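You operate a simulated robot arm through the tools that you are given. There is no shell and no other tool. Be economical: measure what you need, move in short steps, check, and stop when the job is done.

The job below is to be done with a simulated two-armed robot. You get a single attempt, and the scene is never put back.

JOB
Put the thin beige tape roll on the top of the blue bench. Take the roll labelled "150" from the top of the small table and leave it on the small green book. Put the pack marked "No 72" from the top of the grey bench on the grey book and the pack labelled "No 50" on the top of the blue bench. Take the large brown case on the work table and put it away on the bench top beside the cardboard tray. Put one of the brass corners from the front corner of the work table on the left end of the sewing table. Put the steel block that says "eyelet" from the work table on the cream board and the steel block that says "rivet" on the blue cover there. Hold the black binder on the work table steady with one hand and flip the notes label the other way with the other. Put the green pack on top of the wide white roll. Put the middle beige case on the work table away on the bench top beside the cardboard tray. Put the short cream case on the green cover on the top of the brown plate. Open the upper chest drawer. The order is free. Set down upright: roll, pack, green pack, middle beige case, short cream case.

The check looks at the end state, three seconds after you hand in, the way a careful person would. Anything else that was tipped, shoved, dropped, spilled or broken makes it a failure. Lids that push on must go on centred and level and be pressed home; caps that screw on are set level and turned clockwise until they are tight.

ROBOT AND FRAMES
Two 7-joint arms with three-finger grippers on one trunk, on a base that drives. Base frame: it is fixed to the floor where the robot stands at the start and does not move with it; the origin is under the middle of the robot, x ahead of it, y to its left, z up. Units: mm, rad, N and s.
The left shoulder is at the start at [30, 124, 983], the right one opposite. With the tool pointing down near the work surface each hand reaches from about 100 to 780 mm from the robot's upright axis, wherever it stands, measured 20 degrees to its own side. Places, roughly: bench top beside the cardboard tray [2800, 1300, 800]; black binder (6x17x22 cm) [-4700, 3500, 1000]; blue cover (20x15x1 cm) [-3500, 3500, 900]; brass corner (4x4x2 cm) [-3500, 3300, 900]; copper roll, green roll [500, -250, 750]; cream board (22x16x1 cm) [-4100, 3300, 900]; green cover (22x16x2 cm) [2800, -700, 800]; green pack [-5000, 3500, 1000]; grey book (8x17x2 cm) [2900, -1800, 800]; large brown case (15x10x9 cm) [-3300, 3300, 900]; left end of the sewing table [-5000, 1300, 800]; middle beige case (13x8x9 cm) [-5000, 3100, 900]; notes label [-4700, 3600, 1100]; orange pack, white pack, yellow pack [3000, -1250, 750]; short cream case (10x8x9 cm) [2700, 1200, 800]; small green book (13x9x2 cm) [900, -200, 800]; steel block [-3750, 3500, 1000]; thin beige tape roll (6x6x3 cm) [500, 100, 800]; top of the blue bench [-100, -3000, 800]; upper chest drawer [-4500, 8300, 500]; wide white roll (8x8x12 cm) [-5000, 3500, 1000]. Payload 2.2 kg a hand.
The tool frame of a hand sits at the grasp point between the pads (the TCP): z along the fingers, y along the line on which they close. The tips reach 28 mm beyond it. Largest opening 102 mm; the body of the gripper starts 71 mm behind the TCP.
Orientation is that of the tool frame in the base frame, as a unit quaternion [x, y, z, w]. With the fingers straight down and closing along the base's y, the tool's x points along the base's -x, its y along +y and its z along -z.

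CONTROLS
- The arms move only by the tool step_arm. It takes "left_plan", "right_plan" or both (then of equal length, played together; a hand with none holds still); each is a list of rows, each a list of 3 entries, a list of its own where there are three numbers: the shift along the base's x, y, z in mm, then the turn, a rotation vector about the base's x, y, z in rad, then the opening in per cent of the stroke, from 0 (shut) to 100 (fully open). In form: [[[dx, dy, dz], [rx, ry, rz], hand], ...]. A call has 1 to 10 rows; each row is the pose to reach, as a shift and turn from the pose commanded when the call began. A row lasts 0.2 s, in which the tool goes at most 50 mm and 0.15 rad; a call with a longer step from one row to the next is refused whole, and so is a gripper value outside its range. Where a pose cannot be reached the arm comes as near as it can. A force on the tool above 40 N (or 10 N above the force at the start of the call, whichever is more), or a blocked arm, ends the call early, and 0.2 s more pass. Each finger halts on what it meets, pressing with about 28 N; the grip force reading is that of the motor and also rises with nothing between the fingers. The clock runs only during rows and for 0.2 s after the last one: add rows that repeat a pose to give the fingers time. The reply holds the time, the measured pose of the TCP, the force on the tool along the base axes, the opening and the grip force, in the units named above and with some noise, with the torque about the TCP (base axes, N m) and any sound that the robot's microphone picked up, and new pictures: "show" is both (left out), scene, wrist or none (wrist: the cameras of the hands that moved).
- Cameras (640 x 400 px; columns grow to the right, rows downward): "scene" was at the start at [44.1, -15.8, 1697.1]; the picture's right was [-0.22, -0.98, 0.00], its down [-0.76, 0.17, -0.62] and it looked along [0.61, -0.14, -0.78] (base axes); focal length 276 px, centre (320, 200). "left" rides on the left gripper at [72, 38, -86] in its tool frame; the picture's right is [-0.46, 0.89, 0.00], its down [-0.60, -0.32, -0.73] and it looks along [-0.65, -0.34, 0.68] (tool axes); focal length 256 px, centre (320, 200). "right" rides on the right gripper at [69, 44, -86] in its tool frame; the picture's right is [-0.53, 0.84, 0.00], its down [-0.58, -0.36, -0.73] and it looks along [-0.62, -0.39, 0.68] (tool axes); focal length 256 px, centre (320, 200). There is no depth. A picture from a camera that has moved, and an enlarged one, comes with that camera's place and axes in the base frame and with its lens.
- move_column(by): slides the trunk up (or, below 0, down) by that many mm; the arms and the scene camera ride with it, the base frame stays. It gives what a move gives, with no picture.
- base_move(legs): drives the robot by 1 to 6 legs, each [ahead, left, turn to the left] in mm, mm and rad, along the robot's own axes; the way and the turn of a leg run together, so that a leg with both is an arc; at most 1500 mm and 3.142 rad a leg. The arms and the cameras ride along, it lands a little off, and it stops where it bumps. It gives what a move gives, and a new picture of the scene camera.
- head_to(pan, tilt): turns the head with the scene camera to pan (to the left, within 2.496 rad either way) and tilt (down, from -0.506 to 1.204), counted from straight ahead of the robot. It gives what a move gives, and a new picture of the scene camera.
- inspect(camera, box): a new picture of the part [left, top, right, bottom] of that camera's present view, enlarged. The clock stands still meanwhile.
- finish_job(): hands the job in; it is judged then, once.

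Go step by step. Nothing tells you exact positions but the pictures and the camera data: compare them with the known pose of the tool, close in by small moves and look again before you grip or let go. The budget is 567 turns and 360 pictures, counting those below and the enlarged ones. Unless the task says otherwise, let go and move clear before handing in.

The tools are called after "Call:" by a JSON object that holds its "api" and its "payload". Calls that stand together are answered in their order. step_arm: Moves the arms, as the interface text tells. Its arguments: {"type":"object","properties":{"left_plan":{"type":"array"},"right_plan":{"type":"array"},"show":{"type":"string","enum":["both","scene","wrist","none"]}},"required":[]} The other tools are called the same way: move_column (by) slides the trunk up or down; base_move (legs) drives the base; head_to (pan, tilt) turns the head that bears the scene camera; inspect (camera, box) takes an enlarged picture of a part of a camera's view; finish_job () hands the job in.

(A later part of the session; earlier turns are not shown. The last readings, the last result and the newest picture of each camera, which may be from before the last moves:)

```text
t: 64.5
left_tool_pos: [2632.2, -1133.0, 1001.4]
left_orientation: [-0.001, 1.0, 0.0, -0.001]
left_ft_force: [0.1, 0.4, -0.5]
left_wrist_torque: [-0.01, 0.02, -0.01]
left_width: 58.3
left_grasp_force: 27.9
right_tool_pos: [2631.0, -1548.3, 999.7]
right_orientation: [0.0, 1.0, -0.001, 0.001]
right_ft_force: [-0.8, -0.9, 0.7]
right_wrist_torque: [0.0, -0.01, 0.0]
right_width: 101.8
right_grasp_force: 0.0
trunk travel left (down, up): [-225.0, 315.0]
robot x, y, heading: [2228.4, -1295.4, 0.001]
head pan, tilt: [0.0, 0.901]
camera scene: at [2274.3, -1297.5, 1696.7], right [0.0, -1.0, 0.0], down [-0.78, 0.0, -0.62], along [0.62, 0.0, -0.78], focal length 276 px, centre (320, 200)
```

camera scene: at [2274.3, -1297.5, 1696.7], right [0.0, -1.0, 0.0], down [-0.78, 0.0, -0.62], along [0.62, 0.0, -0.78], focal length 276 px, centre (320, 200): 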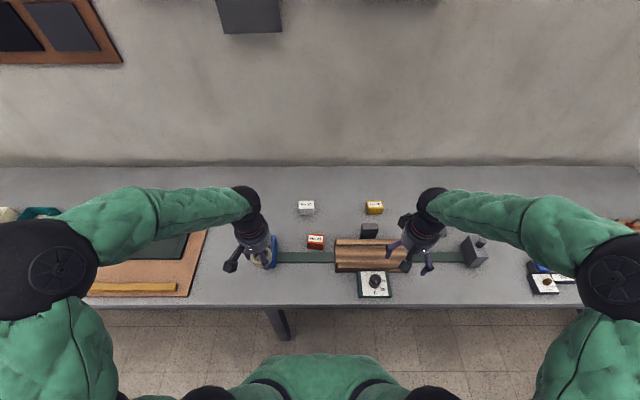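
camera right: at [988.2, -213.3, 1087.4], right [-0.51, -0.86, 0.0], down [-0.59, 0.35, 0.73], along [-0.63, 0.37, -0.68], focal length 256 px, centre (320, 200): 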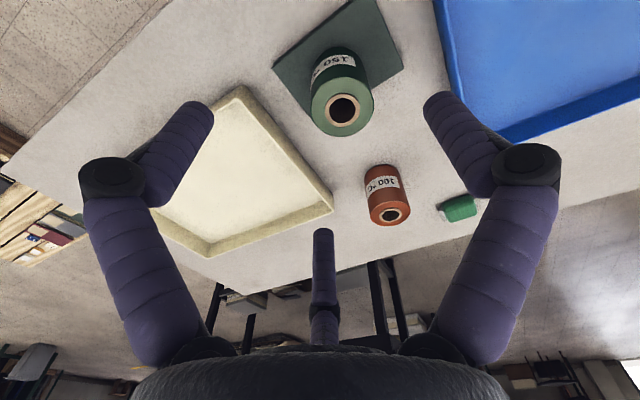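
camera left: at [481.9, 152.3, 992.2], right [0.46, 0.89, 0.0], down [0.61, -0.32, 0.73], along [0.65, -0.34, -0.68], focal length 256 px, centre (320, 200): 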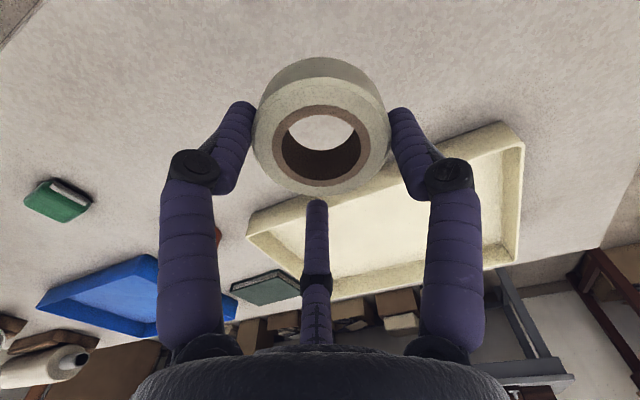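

I'll grip the orange pack across its short side, so I bring the right hand over it while turning it 90°, moving the left hand aside.

Call:
{"api": "step_arm", "payload": {"left_plan": [[[0, 20, 0], [0, 0, 0], 30], [[0, 40, 0], [0, 0, 0], 30], [[-10, 60, 0], [0, 0, 0], 30], [[-20, 80, 0], [0, 0, 0], 30], [[-30, 100, 0], [0, 0, 0], 30], [[-40, 120, 0], [0, 0, 0], 30], [[-40, 120, 0], [0, 0, 0], 30], [[-40, 120, 0], [0, 0, 0], 30], [[-40, 120, 0], [0, 0, 0], 30], [[-40, 120, 0], [0, 0, 0], 30]], "right_plan": [[[18, 27, 0], [0, 0, 0.14], 100], [[36, 54, 0], [0, 0, 0.28], 100], [[54, 81, 0], [0, 0, 0.42], 100], [[72, 108, 0], [0, 0, 0.56], 100], [[90, 135, 0], [0, 0, 0.7], 100], [[108, 162, 0], [0, 0, 0.84], 100], [[126, 189, -20], [0, 0, 0.98], 100], [[144, 216, -40], [0, 0, 1.12], 100], [[162, 243, -70], [0, 0, 1.26], 100], [[181, 267, -100], [0, 0, 1.4], 100]], "show": "none"}}

Call:
{"api": "step_arm", "payload": {"right_plan": [[[0, 0, 0], [0, 0, 0.14], 100], [[0, 0, 0], [0, 0, 0.171], 100], [[0, 0, 0], [0, 0, 0.171], 100]], "show": "both"}}

```text
t: 66.7
left_tool_pos: [2592.7, -1013.2, 1002.5]
left_orientation: [0.0, 1.0, 0.0, -0.001]
left_ft_force: [-0.1, -0.5, 0.0]
left_wrist_torque: [0.01, -0.01, -0.02]
left_width: 58.2
left_grasp_force: 28.0
right_tool_pos: [2813.1, -1278.6, 900.2]
right_orientation: [-0.644, 0.765, -0.001, 0.001]
right_ft_force: [0.5, 0.3, 0.4]
right_wrist_torque: [-0.02, 0.01, 0.0]
right_width: 101.9
right_grasp_force: 0.0
trunk travel left (down, up): [-225.0, 315.0]
robot x, y, heading: [2230.9, -1299.2, -0.002]
head pan, tilt: [0.0, 0.901]
```

```text
t: 67.5
left_tool_pos: [2591.5, -1012.7, 1002.1]
left_orientation: [0.0, 1.0, 0.0, -0.001]
left_ft_force: [0.0, -0.9, -0.5]
left_wrist_torque: [0.01, 0.01, 0.0]
left_width: 58.1
left_grasp_force: 28.1
right_tool_pos: [2811.7, -1280.9, 899.2]
right_orientation: [0.707, -0.707, 0.0, -0.001]
right_ft_force: [1.4, -0.5, 0.1]
right_wrist_torque: [0.0, 0.01, -0.01]
right_width: 102.1
right_grasp_force: 0.0
trunk travel left (down, up): [-225.0, 315.0]
robot x, y, heading: [2229.7, -1301.2, -0.002]
head pan, tilt: [0.0, 0.901]
camera scene: at [2274.5, -1297.2, 1696.8], right [0.0, -1.0, 0.0], down [-0.78, 0.0, -0.62], along [0.62, 0.0, -0.78], focal length 276 px, centre (320, 200)
camera right: at [2769.6, -1348.3, 986.1], right [-0.84, 0.53, 0.0], down [0.36, 0.57, 0.73], along [0.39, 0.62, -0.68], focal length 256 px, centre (320, 200)
```

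scene: 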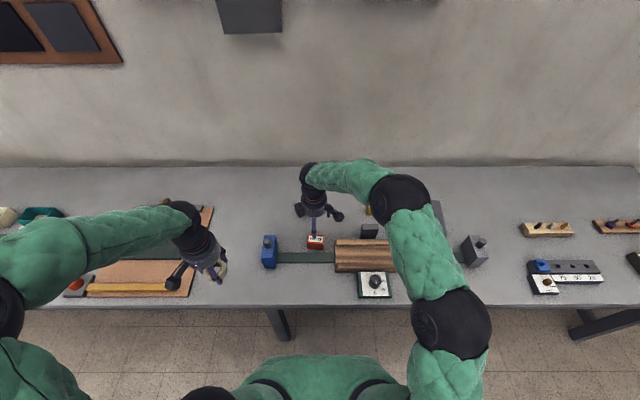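
right: 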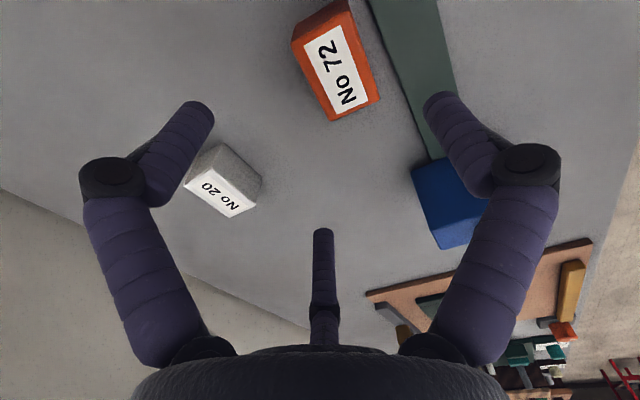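

Combining views puts the pack's top at about (2793,-1287,811). I shift over and go down to 855 for another look.

Call:
{"api": "step_arm", "payload": {"right_plan": [[[-15, -6, -15], [0, 0, 0], 100], [[-15, -6, -44], [0, 0, 0], 100], [[-15, -6, -44], [0, 0, 0], 100]], "show": "wrist"}}

```text
t: 68.3
left_tool_pos: [2591.0, -1012.6, 1001.9]
left_orientation: [0.001, 1.0, 0.0, -0.001]
left_ft_force: [-0.2, 0.2, -0.7]
left_wrist_torque: [0.02, -0.02, -0.01]
left_width: 58.4
left_grasp_force: 27.3
right_tool_pos: [2795.6, -1285.2, 856.2]
right_orientation: [-0.707, 0.708, 0.0, 0.002]
right_ft_force: [-0.3, 0.2, 0.4]
right_wrist_torque: [0.01, -0.02, 0.01]
right_width: 101.9
right_grasp_force: 0.0
trunk travel left (down, up): [-225.0, 315.0]
robot x, y, heading: [2227.7, -1298.7, 0.001]
head pan, tilt: [0.0, 0.901]
camera right: at [2753.8, -1354.6, 942.6], right [-0.84, 0.54, 0.0], down [0.36, 0.57, 0.73], along [0.39, 0.62, -0.68], focal length 256 px, centre (320, 200)
```

right: 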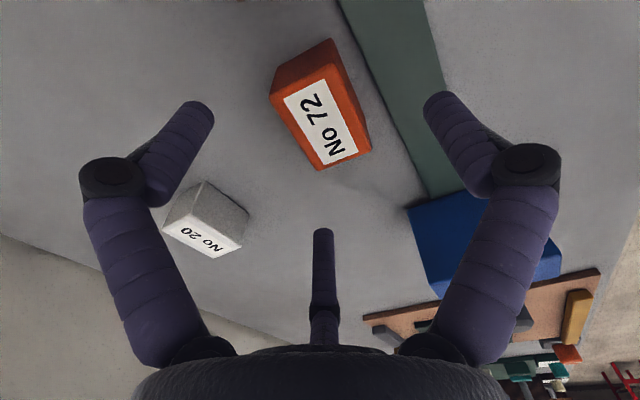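

The pack's top is at (2794,-1287,806). I go down so that the fingertips flank it and close slowly.

Call:
{"api": "step_arm", "payload": {"right_plan": [[[2, -2, -20], [0, 0, 0], 100], [[2, -2, -40], [0, 0, 0], 100], [[2, -2, -41], [0, 0, 0], 90], [[2, -2, -41], [0, 0, 0], 75], [[2, -2, -41], [0, 0, 0], 60], [[2, -2, -41], [0, 0, 0], 50], [[2, -2, -41], [0, 0, 0], 40], [[2, -2, -41], [0, 0, 0], 30], [[2, -2, -41], [0, 0, 0], 30]], "show": "wrist"}}

```text
t: 70.3
left_tool_pos: [2592.5, -1011.9, 1002.5]
left_orientation: [0.0, 1.0, 0.001, -0.001]
left_ft_force: [0.0, 0.3, -0.2]
left_wrist_torque: [-0.01, 0.01, -0.01]
left_width: 58.5
left_grasp_force: 28.1
right_tool_pos: [2799.5, -1289.3, 814.7]
right_orientation: [-0.706, 0.708, 0.0, 0.001]
right_ft_force: [-0.7, 0.5, 0.2]
right_wrist_torque: [-0.03, 0.0, -0.03]
right_width: 58.8
right_grasp_force: 27.5
trunk travel left (down, up): [-225.0, 315.0]
robot x, y, heading: [2227.0, -1295.4, 0.002]
head pan, tilt: [0.0, 0.901]
camera right: at [2756.2, -1356.7, 901.9], right [-0.84, 0.54, 0.0], down [0.36, 0.57, 0.73], along [0.39, 0.62, -0.68], focal length 256 px, centre (320, 200)
```

right: 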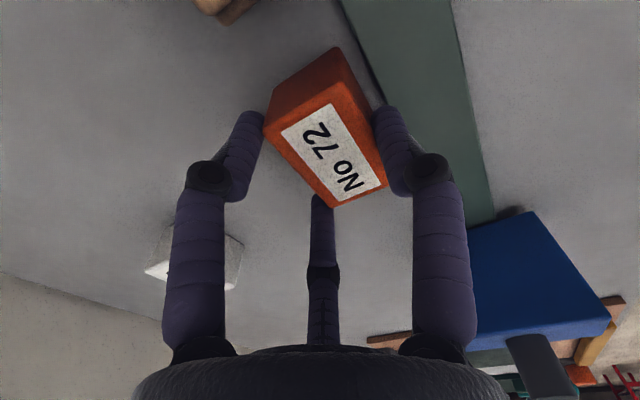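

Gripped (58.8 mm). I lift and check.

Call:
{"api": "step_arm", "payload": {"right_plan": [[[0, 0, 10], [0, 0, 0], 30], [[0, 0, 40], [0, 0, 0], 30], [[0, 0, 85], [0, 0, 0], 30], [[0, 0, 130], [0, 0, 0], 30], [[-40, 0, 150], [0, 0, 0], 30], [[-80, -30, 160], [0, 0, 0], 30], [[-120, -60, 160], [0, 0, 0], 30], [[-120, -60, 160], [0, 0, 0], 30]], "show": "wrist"}}

```text
refused: row 6 steps farther than a row can; nothing moved
```

Call:
{"api": "step_arm", "payload": {"right_plan": [[[0, 0, 10], [0, 0, 0], 30], [[0, 0, 40], [0, 0, 0], 30], [[0, 0, 85], [0, 0, 0], 30], [[0, 0, 130], [0, 0, 0], 30], [[-40, 0, 150], [0, 0, 0], 30], [[-80, -20, 160], [0, 0, 0], 30], [[-120, -45, 160], [0, 0, 0], 30], [[-120, -45, 160], [0, 0, 0], 30]], "show": "wrist"}}

```text
t: 72.1
left_tool_pos: [2591.7, -1012.7, 1002.1]
left_orientation: [0.001, 1.0, 0.0, -0.001]
left_ft_force: [0.4, -0.3, 0.9]
left_wrist_torque: [-0.02, 0.02, 0.03]
left_width: 58.4
left_grasp_force: 28.1
right_tool_pos: [2678.7, -1333.3, 974.4]
right_orientation: [-0.706, 0.708, 0.0, 0.001]
right_ft_force: [0.2, 0.2, 0.5]
right_wrist_torque: [-0.04, 0.06, 0.02]
right_width: 58.8
right_grasp_force: 27.7
trunk travel left (down, up): [-225.0, 315.0]
robot x, y, heading: [2228.8, -1296.6, -0.003]
head pan, tilt: [0.0, 0.901]
camera right: at [2635.4, -1401.8, 1061.4], right [-0.84, 0.54, 0.0], down [0.37, 0.57, 0.73], along [0.39, 0.62, -0.68], focal length 256 px, centre (320, 200)
```

right: 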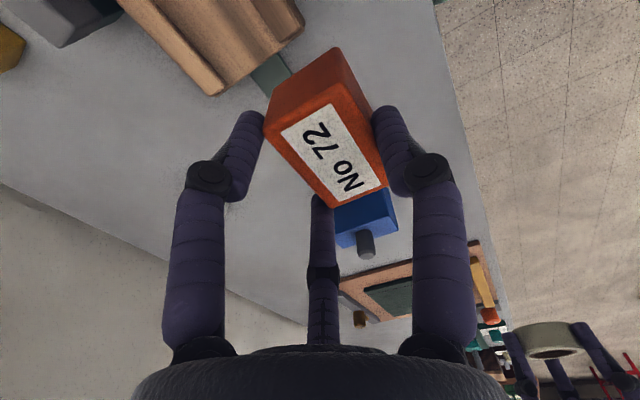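

Pack is held. I slide the base right to reach the grey book.

Call:
{"api": "base_move", "payload": {"legs": [[0, -350, 0]]}}

```text
t: 74.3
left_tool_pos: [2592.4, -1363.0, 1002.5]
left_orientation: [-0.001, 1.0, 0.002, -0.001]
left_ft_force: [0.0, -0.4, -0.3]
left_wrist_torque: [0.02, -0.01, -0.02]
left_width: 58.5
left_grasp_force: 28.5
right_tool_pos: [2677.7, -1683.7, 974.3]
right_orientation: [0.707, -0.707, 0.0, -0.002]
right_ft_force: [0.4, -0.6, -1.4]
right_wrist_torque: [0.04, -0.05, -0.01]
right_width: 58.8
right_grasp_force: 27.5
trunk travel left (down, up): [-225.0, 315.0]
robot x, y, heading: [2225.7, -1650.3, 0.001]
head pan, tilt: [0.0, 0.901]
camera scene: at [2274.0, -1648.3, 1696.8], right [0.0, -1.0, 0.0], down [-0.78, 0.0, -0.62], along [0.62, 0.0, -0.78], focal length 276 px, centre (320, 200)
```

scene: 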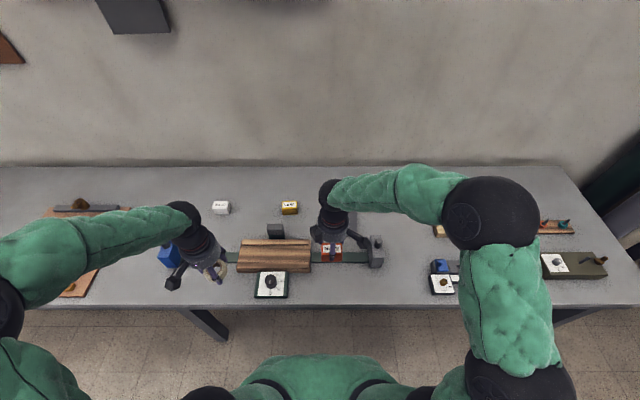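

The book is hidden behind the arm; I move the hand toward its expected place (about [2900,-1760]) and look.

Call:
{"api": "step_arm", "payload": {"right_plan": [[[45, -15, 0], [0, 0, 0], 30], [[90, -30, 0], [0, 0, 0], 30], [[135, -45, 0], [0, 0, 0], 30], [[180, -60, 0], [0, 0, 0], 30], [[222, -76, -10], [0, 0, 0], 30], [[222, -76, -30], [0, 0, 0], 30], [[222, -76, -30], [0, 0, 0], 30]], "show": "both"}}

```text
t: 76.0
left_tool_pos: [2591.5, -1362.6, 1001.2]
left_orientation: [-0.001, 1.0, 0.0, 0.0]
left_ft_force: [-1.0, 0.8, 0.1]
left_wrist_torque: [0.0, 0.01, 0.04]
left_width: 58.3
left_grasp_force: 28.9
right_tool_pos: [2900.8, -1759.5, 944.1]
right_orientation: [-0.707, 0.707, 0.0, 0.001]
right_ft_force: [0.8, -0.3, -0.6]
right_wrist_torque: [-0.03, 0.02, 0.01]
right_width: 58.7
right_grasp_force: 28.1
trunk travel left (down, up): [-225.0, 315.0]
robot x, y, heading: [2228.4, -1652.2, 0.001]
head pan, tilt: [0.0, 0.901]
camera scene: at [2274.6, -1647.0, 1696.8], right [0.0, -1.0, 0.0], down [-0.78, 0.0, -0.62], along [0.62, 0.0, -0.78], focal length 276 px, centre (320, 200)
camera right: at [2857.5, -1827.3, 1031.4], right [-0.85, 0.53, 0.0], down [0.36, 0.57, 0.73], along [0.39, 0.62, -0.68], focal length 256 px, centre (320, 200)
```

scene: 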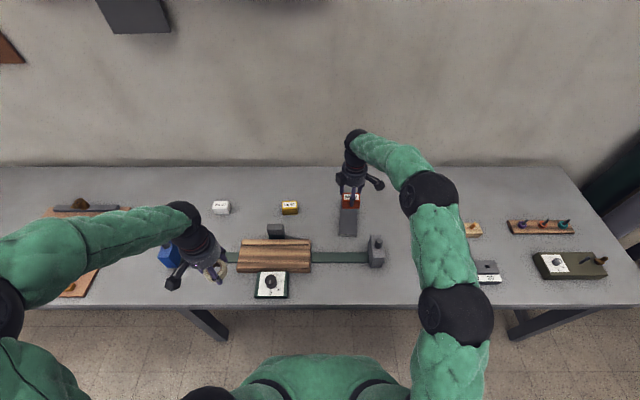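
right: 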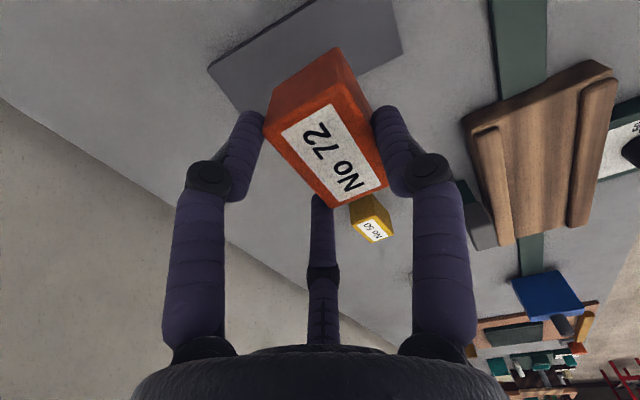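

Book centre is about (2914,-1765), slightly rotated. I align the pack and lower it to just above.

Call:
{"api": "step_arm", "payload": {"right_plan": [[[8, -3, -20], [0, 0, -0.05], 30], [[15, -6, -55], [0, 0, -0.1], 30], [[15, -6, -85], [0, 0, -0.1], 30], [[15, -6, -98], [0, 0, -0.1], 30], [[15, -6, -100], [0, 0, -0.1], 30], [[15, -6, -100], [0, 0, -0.1], 30]], "show": "both"}}

Call:
{"api": "inspect", "payload": {"camera": "scene", "box": [300, 160, 400, 250]}}

```text
t: 77.3
left_tool_pos: [2591.4, -1360.8, 1001.7]
left_orientation: [-0.001, 1.0, 0.0, -0.001]
left_ft_force: [0.2, -0.5, -0.2]
left_wrist_torque: [0.01, -0.01, 0.03]
left_width: 58.5
left_grasp_force: 28.1
right_tool_pos: [2914.1, -1765.0, 846.1]
right_orientation: [-0.671, 0.742, -0.001, 0.001]
right_ft_force: [0.4, -0.4, -0.2]
right_wrist_torque: [-0.01, 0.02, 0.01]
right_width: 58.9
right_grasp_force: 27.8
trunk travel left (down, up): [-225.0, 315.0]
robot x, y, heading: [2228.3, -1645.0, -0.001]
head pan, tilt: [0.0, 0.901]
camera scene: at [2274.1, -1647.0, 1696.8], right [0.0, -1.0, 0.0], down [-0.78, 0.0, -0.62], along [0.62, 0.0, -0.78], focal length 276 px, centre (320, 200)
camera right: at [2865.1, -1828.6, 931.6], right [-0.79, 0.62, 0.0], down [0.42, 0.54, 0.73], along [0.45, 0.58, -0.68], focal length 256 px, centre (320, 200)
```

scene: 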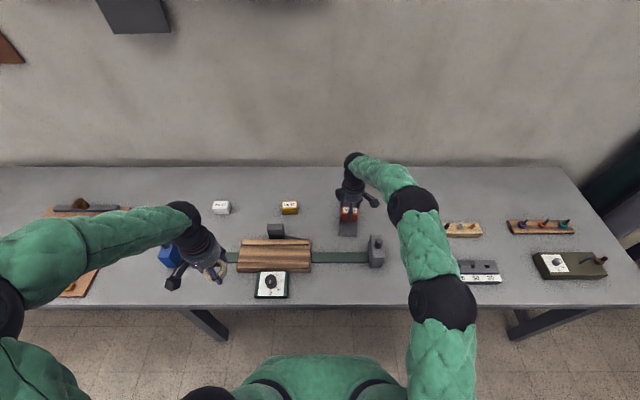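
right: 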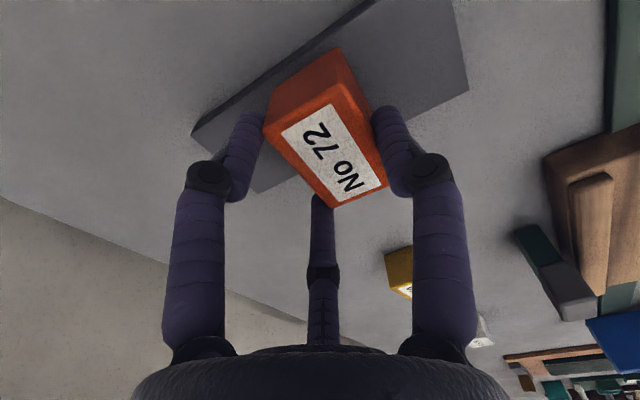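

```text
4.44 times, centred on (350, 205) of scene
camera zoom: at [2274.1, -1647.0, 1696.8], right [0.0, -1.0, 0.0], down [-0.78, 0.0, -0.62], along [0.62, 0.0, -0.78], focal length 1226 px, centre (187, 178)
```

zoom: 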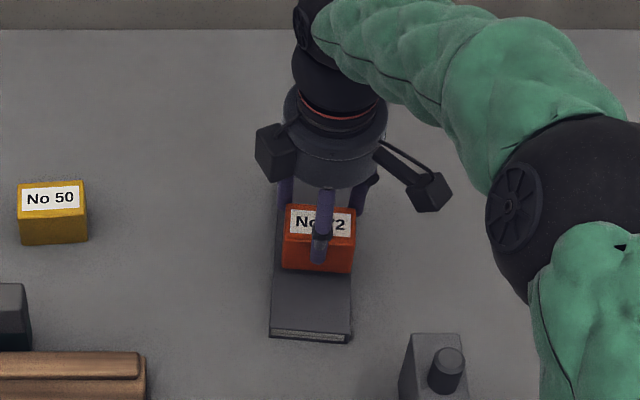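

The pack sits a few mm right on the book, so I shift 5 mm left and lower to contact.

Call:
{"api": "step_arm", "payload": {"right_plan": [[[0, 5, -3], [0, 0, 0], 30], [[0, 5, -6], [0, 0, 0], 30], [[0, 5, -8], [0, 0, 0], 30], [[0, 5, -10], [0, 0, 0], 30], [[0, 5, -11], [0, 0, 0], 30], [[0, 5, -11], [0, 0, 0], 30]], "show": "none"}}

Call:
{"api": "inspect", "payload": {"camera": "scene", "box": [300, 160, 400, 250]}}

```text
t: 78.8
left_tool_pos: [2591.1, -1361.5, 1001.9]
left_orientation: [0.0, 1.0, 0.001, -0.001]
left_ft_force: [-0.2, 0.0, -0.2]
left_wrist_torque: [-0.04, -0.02, 0.01]
left_width: 58.4
left_grasp_force: 27.7
right_tool_pos: [2914.9, -1759.7, 833.8]
right_orientation: [-0.671, 0.741, 0.0, 0.002]
right_ft_force: [0.0, 0.2, 0.6]
right_wrist_torque: [-0.03, 0.01, 0.0]
right_width: 58.7
right_grasp_force: 28.6
trunk travel left (down, up): [-225.0, 315.0]
robot x, y, heading: [2227.7, -1649.2, -0.001]
head pan, tilt: [0.0, 0.901]
```

```text
4.44 times, centred on (350, 205) of scene
camera zoom: at [2274.1, -1647.0, 1696.8], right [0.0, -1.0, 0.0], down [-0.78, 0.0, -0.62], along [0.62, 0.0, -0.78], focal length 1226 px, centre (187, 178)
```

zoom: 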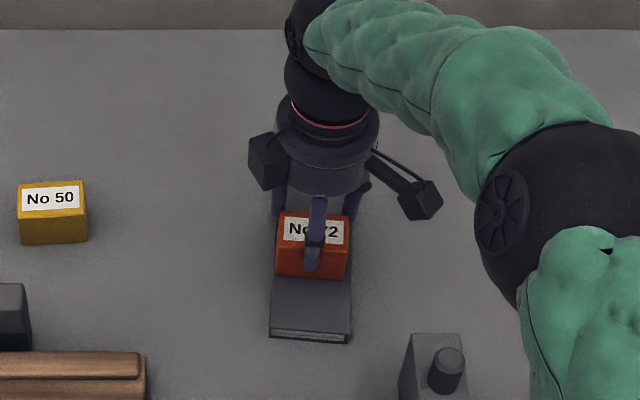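

Centred now, not touching yet. I continue down by millimetres.

Call:
{"api": "step_arm", "payload": {"right_plan": [[[0, 0, -1], [0, 0, 0], 30], [[0, 0, -2], [0, 0, 0], 30], [[0, 0, -3], [0, 0, 0], 30], [[0, 0, -4], [0, 0, 0], 30], [[0, 0, -4], [0, 0, 0], 30]], "show": "none"}}

```text
t: 80.0
left_tool_pos: [2590.2, -1362.2, 1002.3]
left_orientation: [-0.001, 1.0, -0.001, 0.0]
left_ft_force: [1.2, -0.5, -0.6]
left_wrist_torque: [-0.01, -0.05, 0.04]
left_width: 58.4
left_grasp_force: 28.0
right_tool_pos: [2914.6, -1759.7, 831.7]
right_orientation: [-0.67, 0.742, -0.001, 0.003]
right_ft_force: [-3.7, -0.8, 17.1]
right_wrist_torque: [0.03, 0.44, 0.02]
right_width: 58.5
right_grasp_force: 28.2
trunk travel left (down, up): [-225.0, 315.0]
robot x, y, heading: [2227.1, -1651.7, -0.0]
head pan, tilt: [0.0, 0.901]
```

Contact. I ease off a little, release and rise.

Call:
{"api": "step_arm", "payload": {"right_plan": [[[0, 0, 1], [0, 0, 0], 30], [[0, 0, 1], [0, 0, 0], 62], [[0, 0, 1], [0, 0, 0], 80], [[0, 0, 1], [0, 0, 0], 100], [[0, 0, 1], [0, 0, 0], 100], [[0, 0, 30], [0, 0, 0], 100], [[0, 0, 75], [0, 0, 0], 100], [[0, 0, 115], [0, 0, 0], 100]], "show": "wrist"}}

```text
t: 81.8
left_tool_pos: [2590.9, -1362.6, 1001.8]
left_orientation: [-0.001, 1.0, 0.0, -0.001]
left_ft_force: [0.3, 0.2, -0.1]
left_wrist_torque: [0.01, 0.03, 0.03]
left_width: 58.4
left_grasp_force: 28.0
right_tool_pos: [2914.1, -1759.1, 943.9]
right_orientation: [-0.671, 0.741, 0.0, 0.0]
right_ft_force: [-0.2, 0.0, -0.5]
right_wrist_torque: [0.01, -0.04, 0.02]
right_width: 101.9
right_grasp_force: 0.1
trunk travel left (down, up): [-225.0, 315.0]
robot x, y, heading: [2225.6, -1647.7, -0.003]
head pan, tilt: [0.0, 0.901]
camera right: at [2863.8, -1822.9, 1031.3], right [-0.79, 0.62, 0.0], down [0.42, 0.54, 0.73], along [0.45, 0.58, -0.68], focal length 256 px, centre (320, 200)
```

right: 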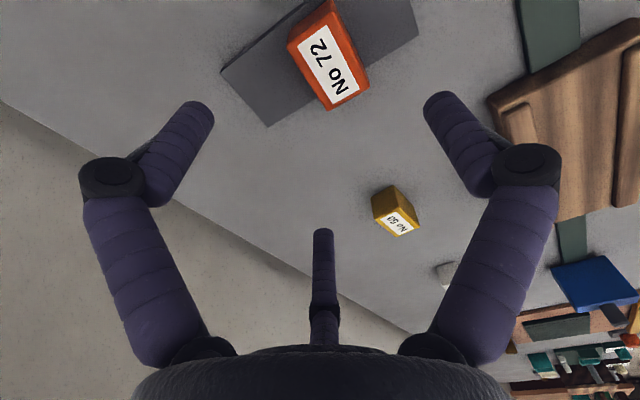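

"No 72" is on the book. I slide the base left 280 mm toward the yellow pack at about (2958,-1522).

Call:
{"api": "base_move", "payload": {"legs": [[0, 280, 0]]}}

Call:
{"api": "step_arm", "payload": {"right_plan": [[[20, -20, 0], [0, 0, 0.05], 100], [[45, -42, -15], [0, 0, 0.1], 100], [[45, -42, -40], [0, 0, 0.1], 100], [[45, -42, -45], [0, 0, 0.1], 100], [[45, -42, -45], [0, 0, 0.1], 100]], "show": "both"}}

```text
t: 83.7
left_tool_pos: [2592.1, -1079.2, 1002.0]
left_orientation: [0.001, 1.0, -0.001, -0.001]
left_ft_force: [-0.8, 0.8, -0.4]
left_wrist_torque: [-0.07, 0.01, -0.02]
left_width: 58.5
left_grasp_force: 27.8
right_tool_pos: [2914.5, -1476.5, 944.6]
right_orientation: [-0.67, 0.742, 0.0, 0.001]
right_ft_force: [0.0, 0.8, 0.0]
right_wrist_torque: [-0.04, 0.01, 0.01]
right_width: 102.1
right_grasp_force: 0.0
trunk travel left (down, up): [-225.0, 315.0]
robot x, y, heading: [2227.6, -1368.0, -0.004]
head pan, tilt: [0.0, 0.901]
camera scene: at [2274.3, -1362.4, 1696.8], right [0.0, -1.0, 0.0], down [-0.78, 0.0, -0.62], along [0.62, 0.0, -0.78], focal length 276 px, centre (320, 200)
```

scene: 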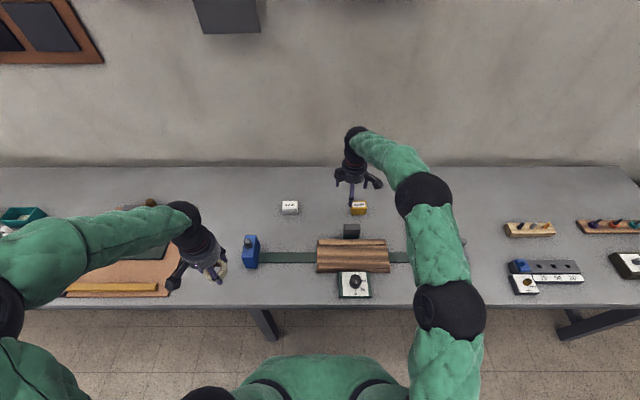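

```text
t: 84.9
left_tool_pos: [2593.2, -1079.0, 1002.1]
left_orientation: [0.0, 1.0, 0.0, -0.002]
left_ft_force: [-0.6, -0.7, -0.2]
left_wrist_torque: [-0.01, 0.01, 0.03]
left_width: 58.5
left_grasp_force: 27.9
right_tool_pos: [2959.3, -1518.8, 899.5]
right_orientation: [-0.707, 0.708, 0.0, 0.001]
right_ft_force: [0.1, 0.3, -0.4]
right_wrist_torque: [0.01, 0.01, 0.0]
right_width: 102.0
right_grasp_force: 0.0
trunk travel left (down, up): [-225.0, 315.0]
robot x, y, heading: [2226.4, -1368.7, 0.002]
head pan, tilt: [0.0, 0.901]
camera scene: at [2274.2, -1363.8, 1696.8], right [0.0, -1.0, 0.0], down [-0.78, 0.0, -0.62], along [0.62, 0.0, -0.78], focal length 276 px, centre (320, 200)
camera right: at [2916.6, -1588.2, 986.4], right [-0.84, 0.54, 0.0], down [0.36, 0.57, 0.73], along [0.39, 0.62, -0.68], focal length 256 px, centre (320, 200)
```

scene: 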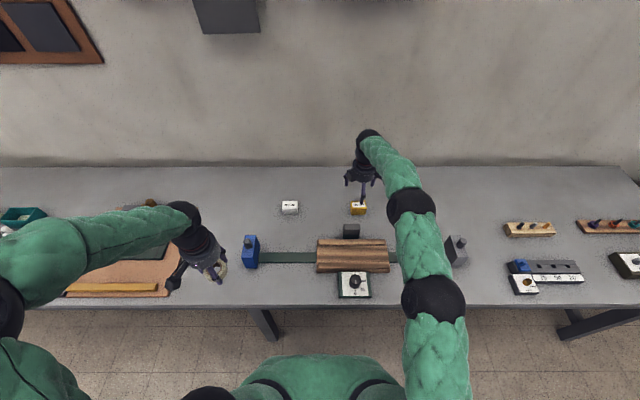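
right: 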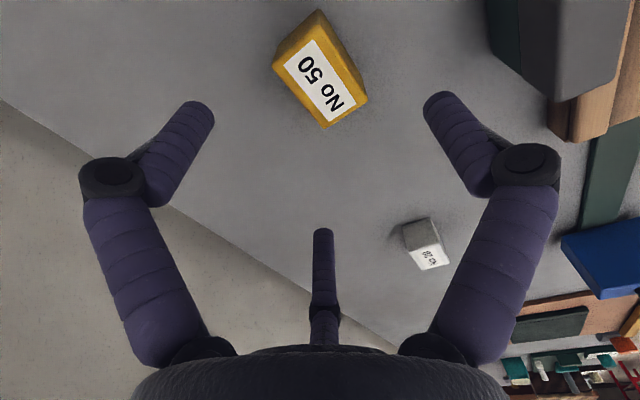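

Yellow centre at about (2955,-1525). I go down and grip.

Call:
{"api": "step_arm", "payload": {"right_plan": [[[1, -7, -20], [0, 0, 0], 100], [[1, -7, -55], [0, 0, 0], 100], [[1, -7, -80], [0, 0, 0], 100], [[1, -7, -84], [0, 0, 0], 90], [[1, -7, -84], [0, 0, 0], 75], [[1, -7, -84], [0, 0, 0], 60], [[1, -7, -84], [0, 0, 0], 50], [[1, -7, -84], [0, 0, 0], 40], [[1, -7, -84], [0, 0, 0], 30], [[1, -7, -84], [0, 0, 0], 30]], "show": "wrist"}}

```text
t: 87.1
left_tool_pos: [2592.3, -1078.4, 1002.0]
left_orientation: [0.0, 1.0, 0.0, -0.001]
left_ft_force: [-0.3, 0.1, -1.1]
left_wrist_torque: [0.02, 0.01, -0.04]
left_width: 58.3
left_grasp_force: 28.0
right_tool_pos: [2961.4, -1527.4, 814.7]
right_orientation: [-0.706, 0.708, 0.0, 0.001]
right_ft_force: [0.0, 0.2, 1.4]
right_wrist_torque: [0.02, 0.03, -0.03]
right_width: 55.2
right_grasp_force: 28.1
trunk travel left (down, up): [-225.0, 315.0]
robot x, y, heading: [2228.1, -1363.8, 0.003]
head pan, tilt: [0.0, 0.901]
camera right: at [2917.6, -1595.1, 902.1], right [-0.84, 0.54, 0.0], down [0.36, 0.57, 0.73], along [0.39, 0.62, -0.68], focal length 256 px, centre (320, 200)
```

right: 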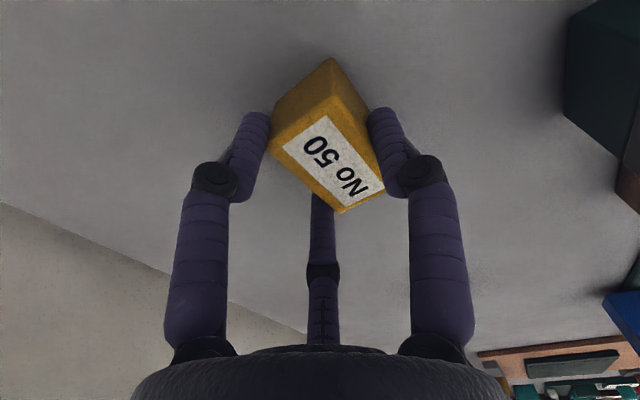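

Gripped. I lift, tuck in, back off and head for the blue bench (facing -y).

Call:
{"api": "step_arm", "payload": {"right_plan": [[[0, 0, 10], [0, 0, 0], 30], [[0, 0, 45], [0, 0, 0], 30], [[0, 0, 90], [0, 0, 0], 30], [[-30, 0, 130], [0, 0, 0], 30], [[-70, 0, 155], [0, 0, 0], 30], [[-115, 0, 165], [0, 0, 0], 30], [[-160, 0, 165], [0, 0, 0], 30], [[-205, 0, 165], [0, 0, 0], 30], [[-250, 0, 165], [0, 0, 0], 30], [[-295, 0, 165], [0, 0, 0], 30]], "show": "wrist"}}

Call:
{"api": "base_move", "payload": {"legs": [[-500, 0, 0], [0, 0, -1.571], [400, 0, 0], [0, -1100, 0]]}}

Call:
{"api": "head_to", "payload": {"pan": 0.0, "tilt": 0.75}}

```text
t: 89.3
left_tool_pos: [2590.9, -1080.6, 1002.5]
left_orientation: [0.0, 1.0, 0.0, 0.0]
left_ft_force: [0.1, 1.1, -0.6]
left_wrist_torque: [-0.02, 0.0, 0.02]
left_width: 58.3
left_grasp_force: 27.8
right_tool_pos: [2662.6, -1526.9, 980.2]
right_orientation: [-0.706, 0.708, 0.0, 0.002]
right_ft_force: [-0.4, -0.6, 0.2]
right_wrist_torque: [-0.03, -0.03, -0.02]
right_width: 51.2
right_grasp_force: 28.5
trunk travel left (down, up): [-225.0, 315.0]
robot x, y, heading: [2228.8, -1367.1, -0.002]
head pan, tilt: [0.0, 0.901]
camera right: at [2619.7, -1594.8, 1067.4], right [-0.84, 0.54, 0.0], down [0.36, 0.57, 0.73], along [0.39, 0.62, -0.68], focal length 256 px, centre (320, 200)
```

right: 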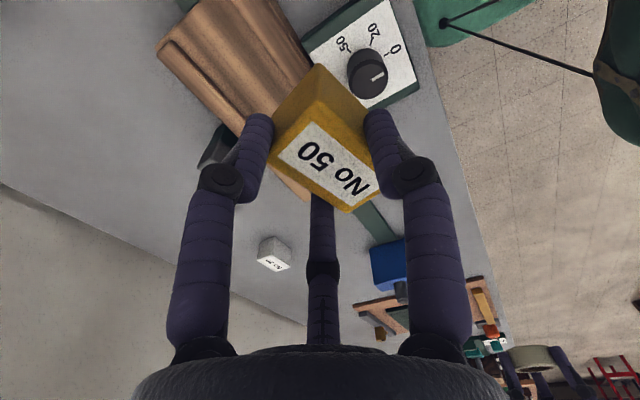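

```text
t: 103.4
left_tool_pos: [920.2, -2139.2, 1001.2]
left_orientation: [0.701, 0.713, 0.001, -0.001]
left_ft_force: [-0.2, -0.2, -0.8]
left_wrist_torque: [0.06, -0.04, 0.01]
left_width: 58.4
left_grasp_force: 28.1
right_tool_pos: [475.0, -2219.9, 980.0]
right_orientation: [-0.009, 1.0, -0.001, 0.001]
right_ft_force: [-0.8, 0.2, 0.2]
right_wrist_torque: [0.0, -0.04, 0.03]
right_width: 49.9
right_grasp_force: 28.3
trunk travel left (down, up): [-225.0, 315.0]
robot x, y, heading: [626.6, -1782.4, -1.554]
head pan, tilt: [0.0, 0.901]
camera scene: at [629.1, -1826.0, 1696.8], right [-1.0, -0.02, 0.0], down [-0.01, 0.78, -0.62], along [0.01, -0.62, -0.78], focal length 276 px, centre (320, 200)
```

scene: 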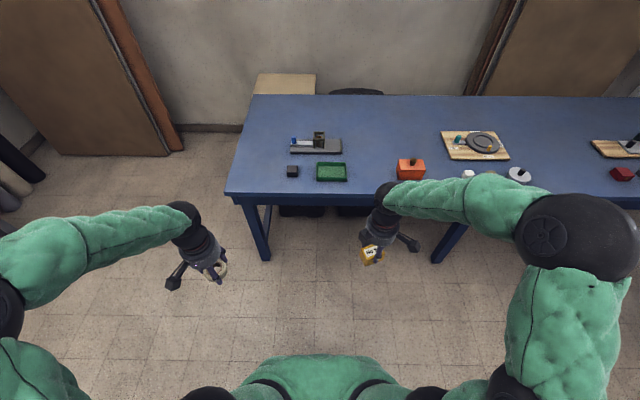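

```text
t: 104.1
left_tool_pos: [920.3, -2140.6, 1001.0]
left_orientation: [0.701, 0.713, 0.0, -0.001]
left_ft_force: [0.6, 0.6, 0.3]
left_wrist_torque: [-0.02, -0.01, -0.02]
left_width: 58.4
left_grasp_force: 27.8
right_tool_pos: [473.9, -2218.9, 980.7]
right_orientation: [-0.007, 1.0, 0.0, 0.001]
right_ft_force: [-0.2, -0.3, -0.5]
right_wrist_torque: [-0.02, 0.02, 0.03]
right_width: 49.9
right_grasp_force: 28.2
trunk travel left (down, up): [-225.0, 315.0]
robot x, y, heading: [632.9, -1780.7, -1.555]
head pan, tilt: [0.0, 0.75]
camera scene: at [629.9, -1833.3, 1708.6], right [-1.0, -0.02, 0.0], down [-0.01, 0.68, -0.73], along [0.01, -0.73, -0.68], focal length 276 px, centre (320, 200)
```

scene: 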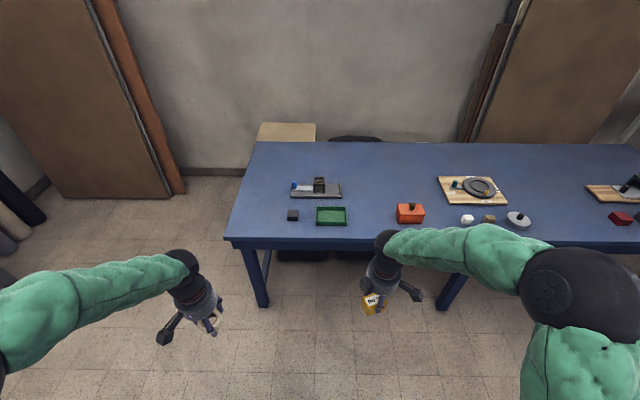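

The bench's front edge is at y≈-2580. I'll set the tape in the gap between the green tray and the orange item, and the pack behind. Driving closer.

Call:
{"api": "base_move", "payload": {"legs": [[0, -230, -0.016], [455, 0, 0]]}}

Call:
{"api": "head_to", "payload": {"pan": 0.0, "tilt": 1.05}}

```text
t: 108.2
left_tool_pos: [681.8, -2606.5, 1002.1]
left_orientation: [0.708, 0.707, 0.0, 0.0]
left_ft_force: [-0.9, 0.3, -0.5]
left_wrist_torque: [0.04, -0.03, 0.03]
left_width: 58.3
left_grasp_force: 27.6
right_tool_pos: [235.4, -2676.8, 979.3]
right_orientation: [0.002, 1.0, 0.001, 0.001]
right_ft_force: [0.6, -0.3, -1.3]
right_wrist_torque: [0.03, 0.02, 0.0]
right_width: 49.7
right_grasp_force: 28.1
trunk travel left (down, up): [-225.0, 315.0]
robot x, y, heading: [392.0, -2241.4, -1.572]
head pan, tilt: [0.0, 0.75]
camera scene: at [397.1, -2294.8, 1708.6], right [-1.0, 0.0, 0.0], down [0.0, 0.68, -0.73], along [0.0, -0.73, -0.68], focal length 276 px, centre (320, 200)
```

scene: 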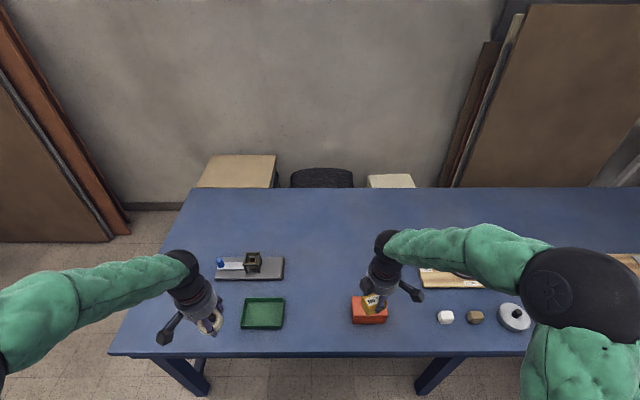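

```text
t: 109.0
left_tool_pos: [683.1, -2605.7, 1001.1]
left_orientation: [0.708, 0.706, 0.001, 0.0]
left_ft_force: [-0.2, 0.1, -1.2]
left_wrist_torque: [0.01, 0.0, 0.01]
left_width: 58.2
left_grasp_force: 28.7
right_tool_pos: [235.4, -2677.1, 979.4]
right_orientation: [0.002, 1.0, -0.001, 0.0]
right_ft_force: [-0.2, -0.7, 0.3]
right_wrist_torque: [-0.01, 0.03, -0.02]
right_width: 49.5
right_grasp_force: 27.4
trunk travel left (down, up): [-225.0, 315.0]
robot x, y, heading: [399.5, -2243.7, -1.578]
head pan, tilt: [0.0, 1.051]
camera scene: at [397.2, -2277.4, 1686.2], right [-1.0, 0.0, 0.0], down [0.0, 0.87, -0.5], along [0.0, -0.5, -0.87], focal length 276 px, centre (320, 200)
```

scene: 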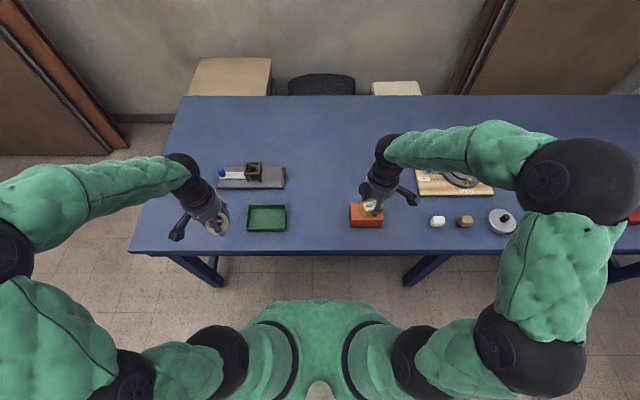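

I place the pack first: right hand to about (360,-2930), then down.

Call:
{"api": "step_arm", "payload": {"right_plan": [[[25, -40, 0], [0, 0, 0], 30], [[50, -80, 0], [0, 0, 0], 30], [[75, -120, 0], [0, 0, 0], 30], [[100, -160, 0], [0, 0, 0], 30], [[120, -203, 0], [0, 0, 0], 30], [[125, -250, 0], [0, 0, 0], 30], [[125, -253, -45], [0, 0, 0], 30], [[125, -253, -90], [0, 0, 0], 30], [[125, -253, -115], [0, 0, 0], 30], [[125, -253, -115], [0, 0, 0], 30]], "show": "both"}}

```text
t: 111.2
left_tool_pos: [682.0, -2605.7, 1002.2]
left_orientation: [0.708, 0.706, 0.001, -0.001]
left_ft_force: [1.4, -0.3, -0.7]
left_wrist_torque: [-0.04, 0.0, 0.02]
left_width: 58.3
left_grasp_force: 28.4
right_tool_pos: [359.6, -2931.1, 863.7]
right_orientation: [0.003, 1.0, -0.001, 0.001]
right_ft_force: [0.1, 0.1, -0.4]
right_wrist_torque: [-0.01, -0.03, 0.01]
right_width: 49.8
right_grasp_force: 28.5
trunk travel left (down, up): [-225.0, 315.0]
robot x, y, heading: [397.5, -2241.1, -1.571]
head pan, tilt: [0.0, 1.051]
camera scene: at [397.3, -2277.3, 1686.1], right [-1.0, 0.0, 0.0], down [0.0, 0.87, -0.5], along [0.0, -0.5, -0.87], focal length 276 px, centre (320, 200)
camera right: at [291.9, -2886.3, 951.2], right [0.54, 0.84, 0.0], down [0.57, -0.37, 0.73], along [0.62, -0.39, -0.68], focal length 256 px, centre (320, 200)
```

scene: 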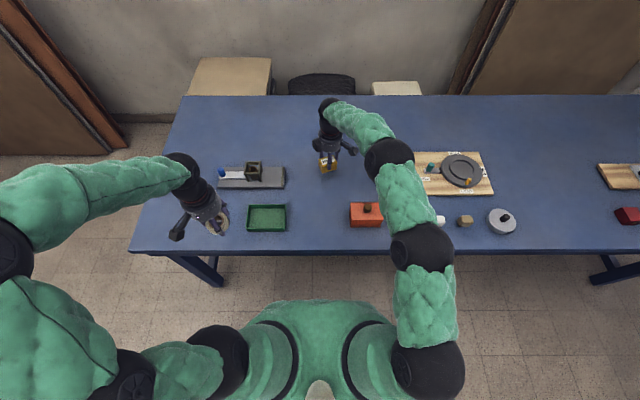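
right: 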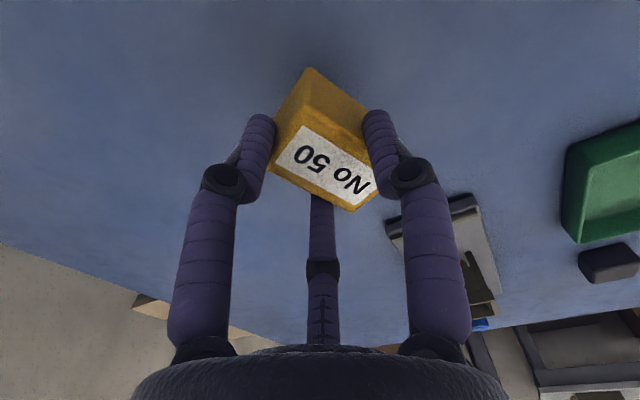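

The spot is clear. I lower toward the surface.

Call:
{"api": "step_arm", "payload": {"right_plan": [[[0, 0, -15], [0, 0, 0], 30], [[0, 0, -30], [0, 0, 0], 30], [[0, 0, -38], [0, 0, 0], 30], [[0, 0, -42], [0, 0, 0], 30], [[0, 0, -45], [0, 0, 0], 30], [[0, 0, -45], [0, 0, 0], 30]], "show": "wrist"}}

```text
t: 112.6
left_tool_pos: [682.5, -2605.8, 1001.0]
left_orientation: [0.708, 0.706, 0.001, -0.001]
left_ft_force: [1.2, 0.4, -0.4]
left_wrist_torque: [0.0, 0.01, -0.03]
left_width: 58.5
left_grasp_force: 27.7
right_tool_pos: [358.8, -2930.9, 818.7]
right_orientation: [0.002, 1.0, -0.001, 0.001]
right_ft_force: [0.7, 0.6, -0.2]
right_wrist_torque: [0.0, -0.02, 0.01]
right_width: 49.3
right_grasp_force: 27.8
trunk travel left (down, up): [-225.0, 315.0]
robot x, y, heading: [396.9, -2241.8, -1.575]
head pan, tilt: [0.0, 1.051]
camera right: at [291.4, -2885.7, 906.5], right [0.54, 0.84, 0.0], down [0.57, -0.37, 0.73], along [0.62, -0.39, -0.68], focal length 256 px, centre (320, 200)
```

right: 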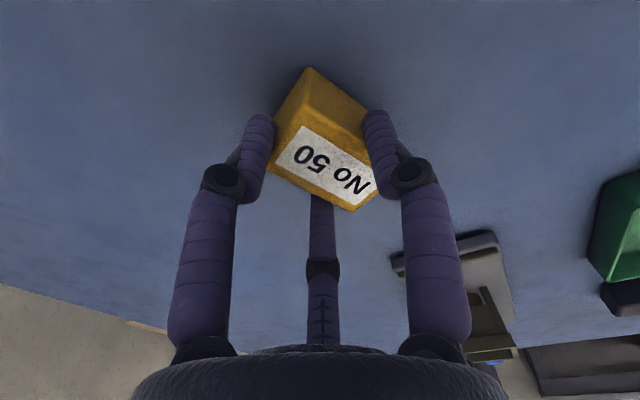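

Call:
{"api": "step_arm", "payload": {"right_plan": [[[0, 0, -2], [0, 0, 0], 30], [[0, 0, -4], [0, 0, 0], 30], [[0, 0, -6], [0, 0, 0], 30], [[0, 0, -8], [0, 0, 0], 30], [[0, 0, -10], [0, 0, 0], 30], [[0, 0, -11], [0, 0, 0], 30]], "show": "none"}}

```text
t: 114.0
left_tool_pos: [682.1, -2603.7, 1002.8]
left_orientation: [0.708, 0.707, -0.001, 0.0]
left_ft_force: [-0.2, 0.4, 0.3]
left_wrist_torque: [0.0, 0.01, -0.01]
left_width: 58.5
left_grasp_force: 27.8
right_tool_pos: [359.3, -2930.7, 813.4]
right_orientation: [0.003, 1.0, -0.004, 0.002]
right_ft_force: [1.5, 4.2, 29.7]
right_wrist_torque: [0.46, -0.4, -0.16]
right_width: 49.7
right_grasp_force: 28.0
trunk travel left (down, up): [-225.0, 315.0]
robot x, y, heading: [395.3, -2242.8, -1.574]
head pan, tilt: [0.0, 1.051]
```

Contact at about 814. I ease up, release and rise.

Call:
{"api": "step_arm", "payload": {"right_plan": [[[0, 0, 6], [0, 0, 0], 30], [[0, 0, 6], [0, 0, 0], 60], [[0, 0, 6], [0, 0, 0], 80], [[0, 0, 6], [0, 0, 0], 100], [[0, 0, 6], [0, 0, 0], 100], [[0, 0, 40], [0, 0, 0], 100], [[0, 0, 85], [0, 0, 0], 100], [[0, 0, 130], [0, 0, 0], 100], [[0, 0, 175], [0, 0, 0], 100]], "show": "wrist"}}

```text
t: 116.0
left_tool_pos: [682.7, -2605.3, 1001.1]
left_orientation: [0.708, 0.706, 0.001, -0.001]
left_ft_force: [-0.3, 0.2, -0.8]
left_wrist_torque: [0.01, -0.01, -0.03]
left_width: 58.4
left_grasp_force: 28.2
right_tool_pos: [360.8, -2930.3, 984.1]
right_orientation: [0.002, 1.0, 0.0, 0.001]
right_ft_force: [0.3, 0.2, -0.4]
right_wrist_torque: [0.02, 0.02, 0.03]
right_width: 102.0
right_grasp_force: 0.0
trunk travel left (down, up): [-225.0, 315.0]
robot x, y, heading: [398.6, -2242.9, -1.58]
head pan, tilt: [0.0, 1.051]
camera right: at [292.4, -2885.1, 1071.2], right [0.54, 0.84, 0.0], down [0.57, -0.37, 0.73], along [0.62, -0.39, -0.68], focal length 256 px, centre (320, 200)
```

right: 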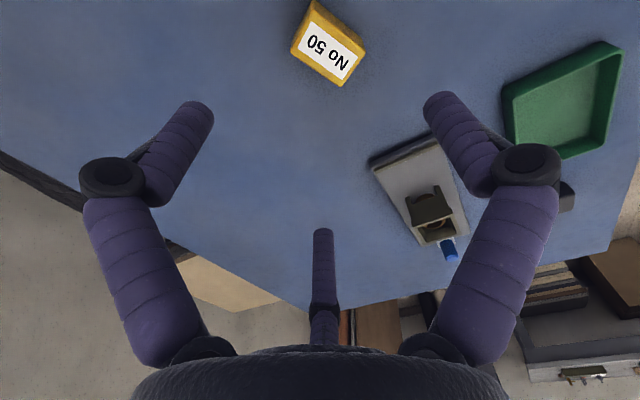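

Pack "No 50" stands on the blue bench. Now the left hand brings the tape to the gap at about (408,-2775) while the right retracts.

Call:
{"api": "step_arm", "payload": {"right_plan": [[[-15, 30, 0], [0, 0, 0], 100], [[-30, 75, 0], [0, 0, 0], 100], [[-60, 115, 0], [0, 0, 0], 100], [[-90, 150, 0], [0, 0, 0], 100], [[-120, 185, 0], [0, 0, 0], 100], [[-140, 225, 0], [0, 0, 0], 100], [[-140, 265, 0], [0, 0, 0], 100], [[-140, 290, 0], [0, 0, 0], 100], [[-140, 290, 0], [0, 0, 0], 100], [[-140, 290, 0], [0, 0, 0], 100]], "left_plan": [[[-35, -21, 0], [0, 0, 0], 30], [[-70, -42, 0], [0, 0, 0], 30], [[-105, -63, 0], [0, 0, 0], 30], [[-140, -84, 0], [0, 0, 0], 30], [[-175, -105, 0], [0, 0, 0], 30], [[-210, -126, 0], [0, 0, 0], 30], [[-245, -147, -20], [0, 0, 0], 30], [[-273, -168, -50], [0, 0, 0], 30], [[-273, -168, -95], [0, 0, 0], 30], [[-273, -168, -140], [0, 0, 0], 30]], "show": "both"}}

```text
t: 118.2
left_tool_pos: [407.8, -2775.0, 862.3]
left_orientation: [0.708, 0.706, 0.0, 0.0]
left_ft_force: [0.3, -0.9, -0.3]
left_wrist_torque: [-0.01, -0.03, -0.02]
left_width: 58.3
left_grasp_force: 28.2
right_tool_pos: [219.3, -2640.0, 982.8]
right_orientation: [0.001, 1.0, 0.0, 0.001]
right_ft_force: [0.4, -0.5, 0.4]
right_wrist_torque: [0.0, -0.04, 0.0]
right_width: 102.0
right_grasp_force: 0.0
trunk travel left (down, up): [-225.0, 315.0]
robot x, y, heading: [392.9, -2243.4, -1.578]
head pan, tilt: [0.0, 1.051]
camera scene: at [396.6, -2278.1, 1686.1], right [-1.0, 0.0, 0.0], down [0.0, 0.87, -0.5], along [0.0, -0.5, -0.87], focal length 276 px, centre (320, 200)
camera right: at [151.0, -2596.0, 1070.3], right [0.54, 0.84, 0.0], down [0.57, -0.37, 0.73], along [0.62, -0.39, -0.68], focal length 256 px, centre (320, 200)
camera left: at [446.5, -2703.7, 946.7], right [0.88, -0.47, 0.0], down [-0.32, -0.6, 0.73], along [-0.34, -0.65, -0.68], focal length 256 px, centre (320, 200)
```

scene: 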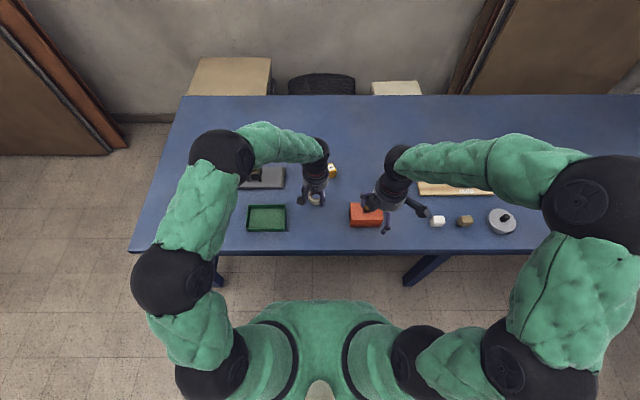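
right: 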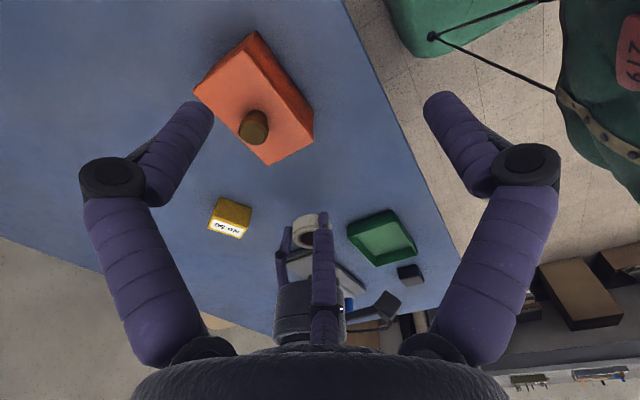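
left: 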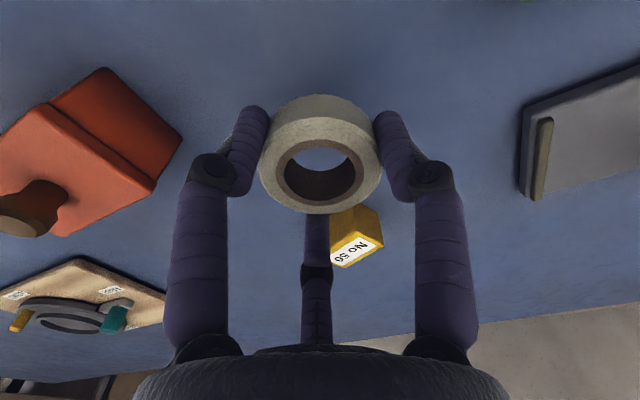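

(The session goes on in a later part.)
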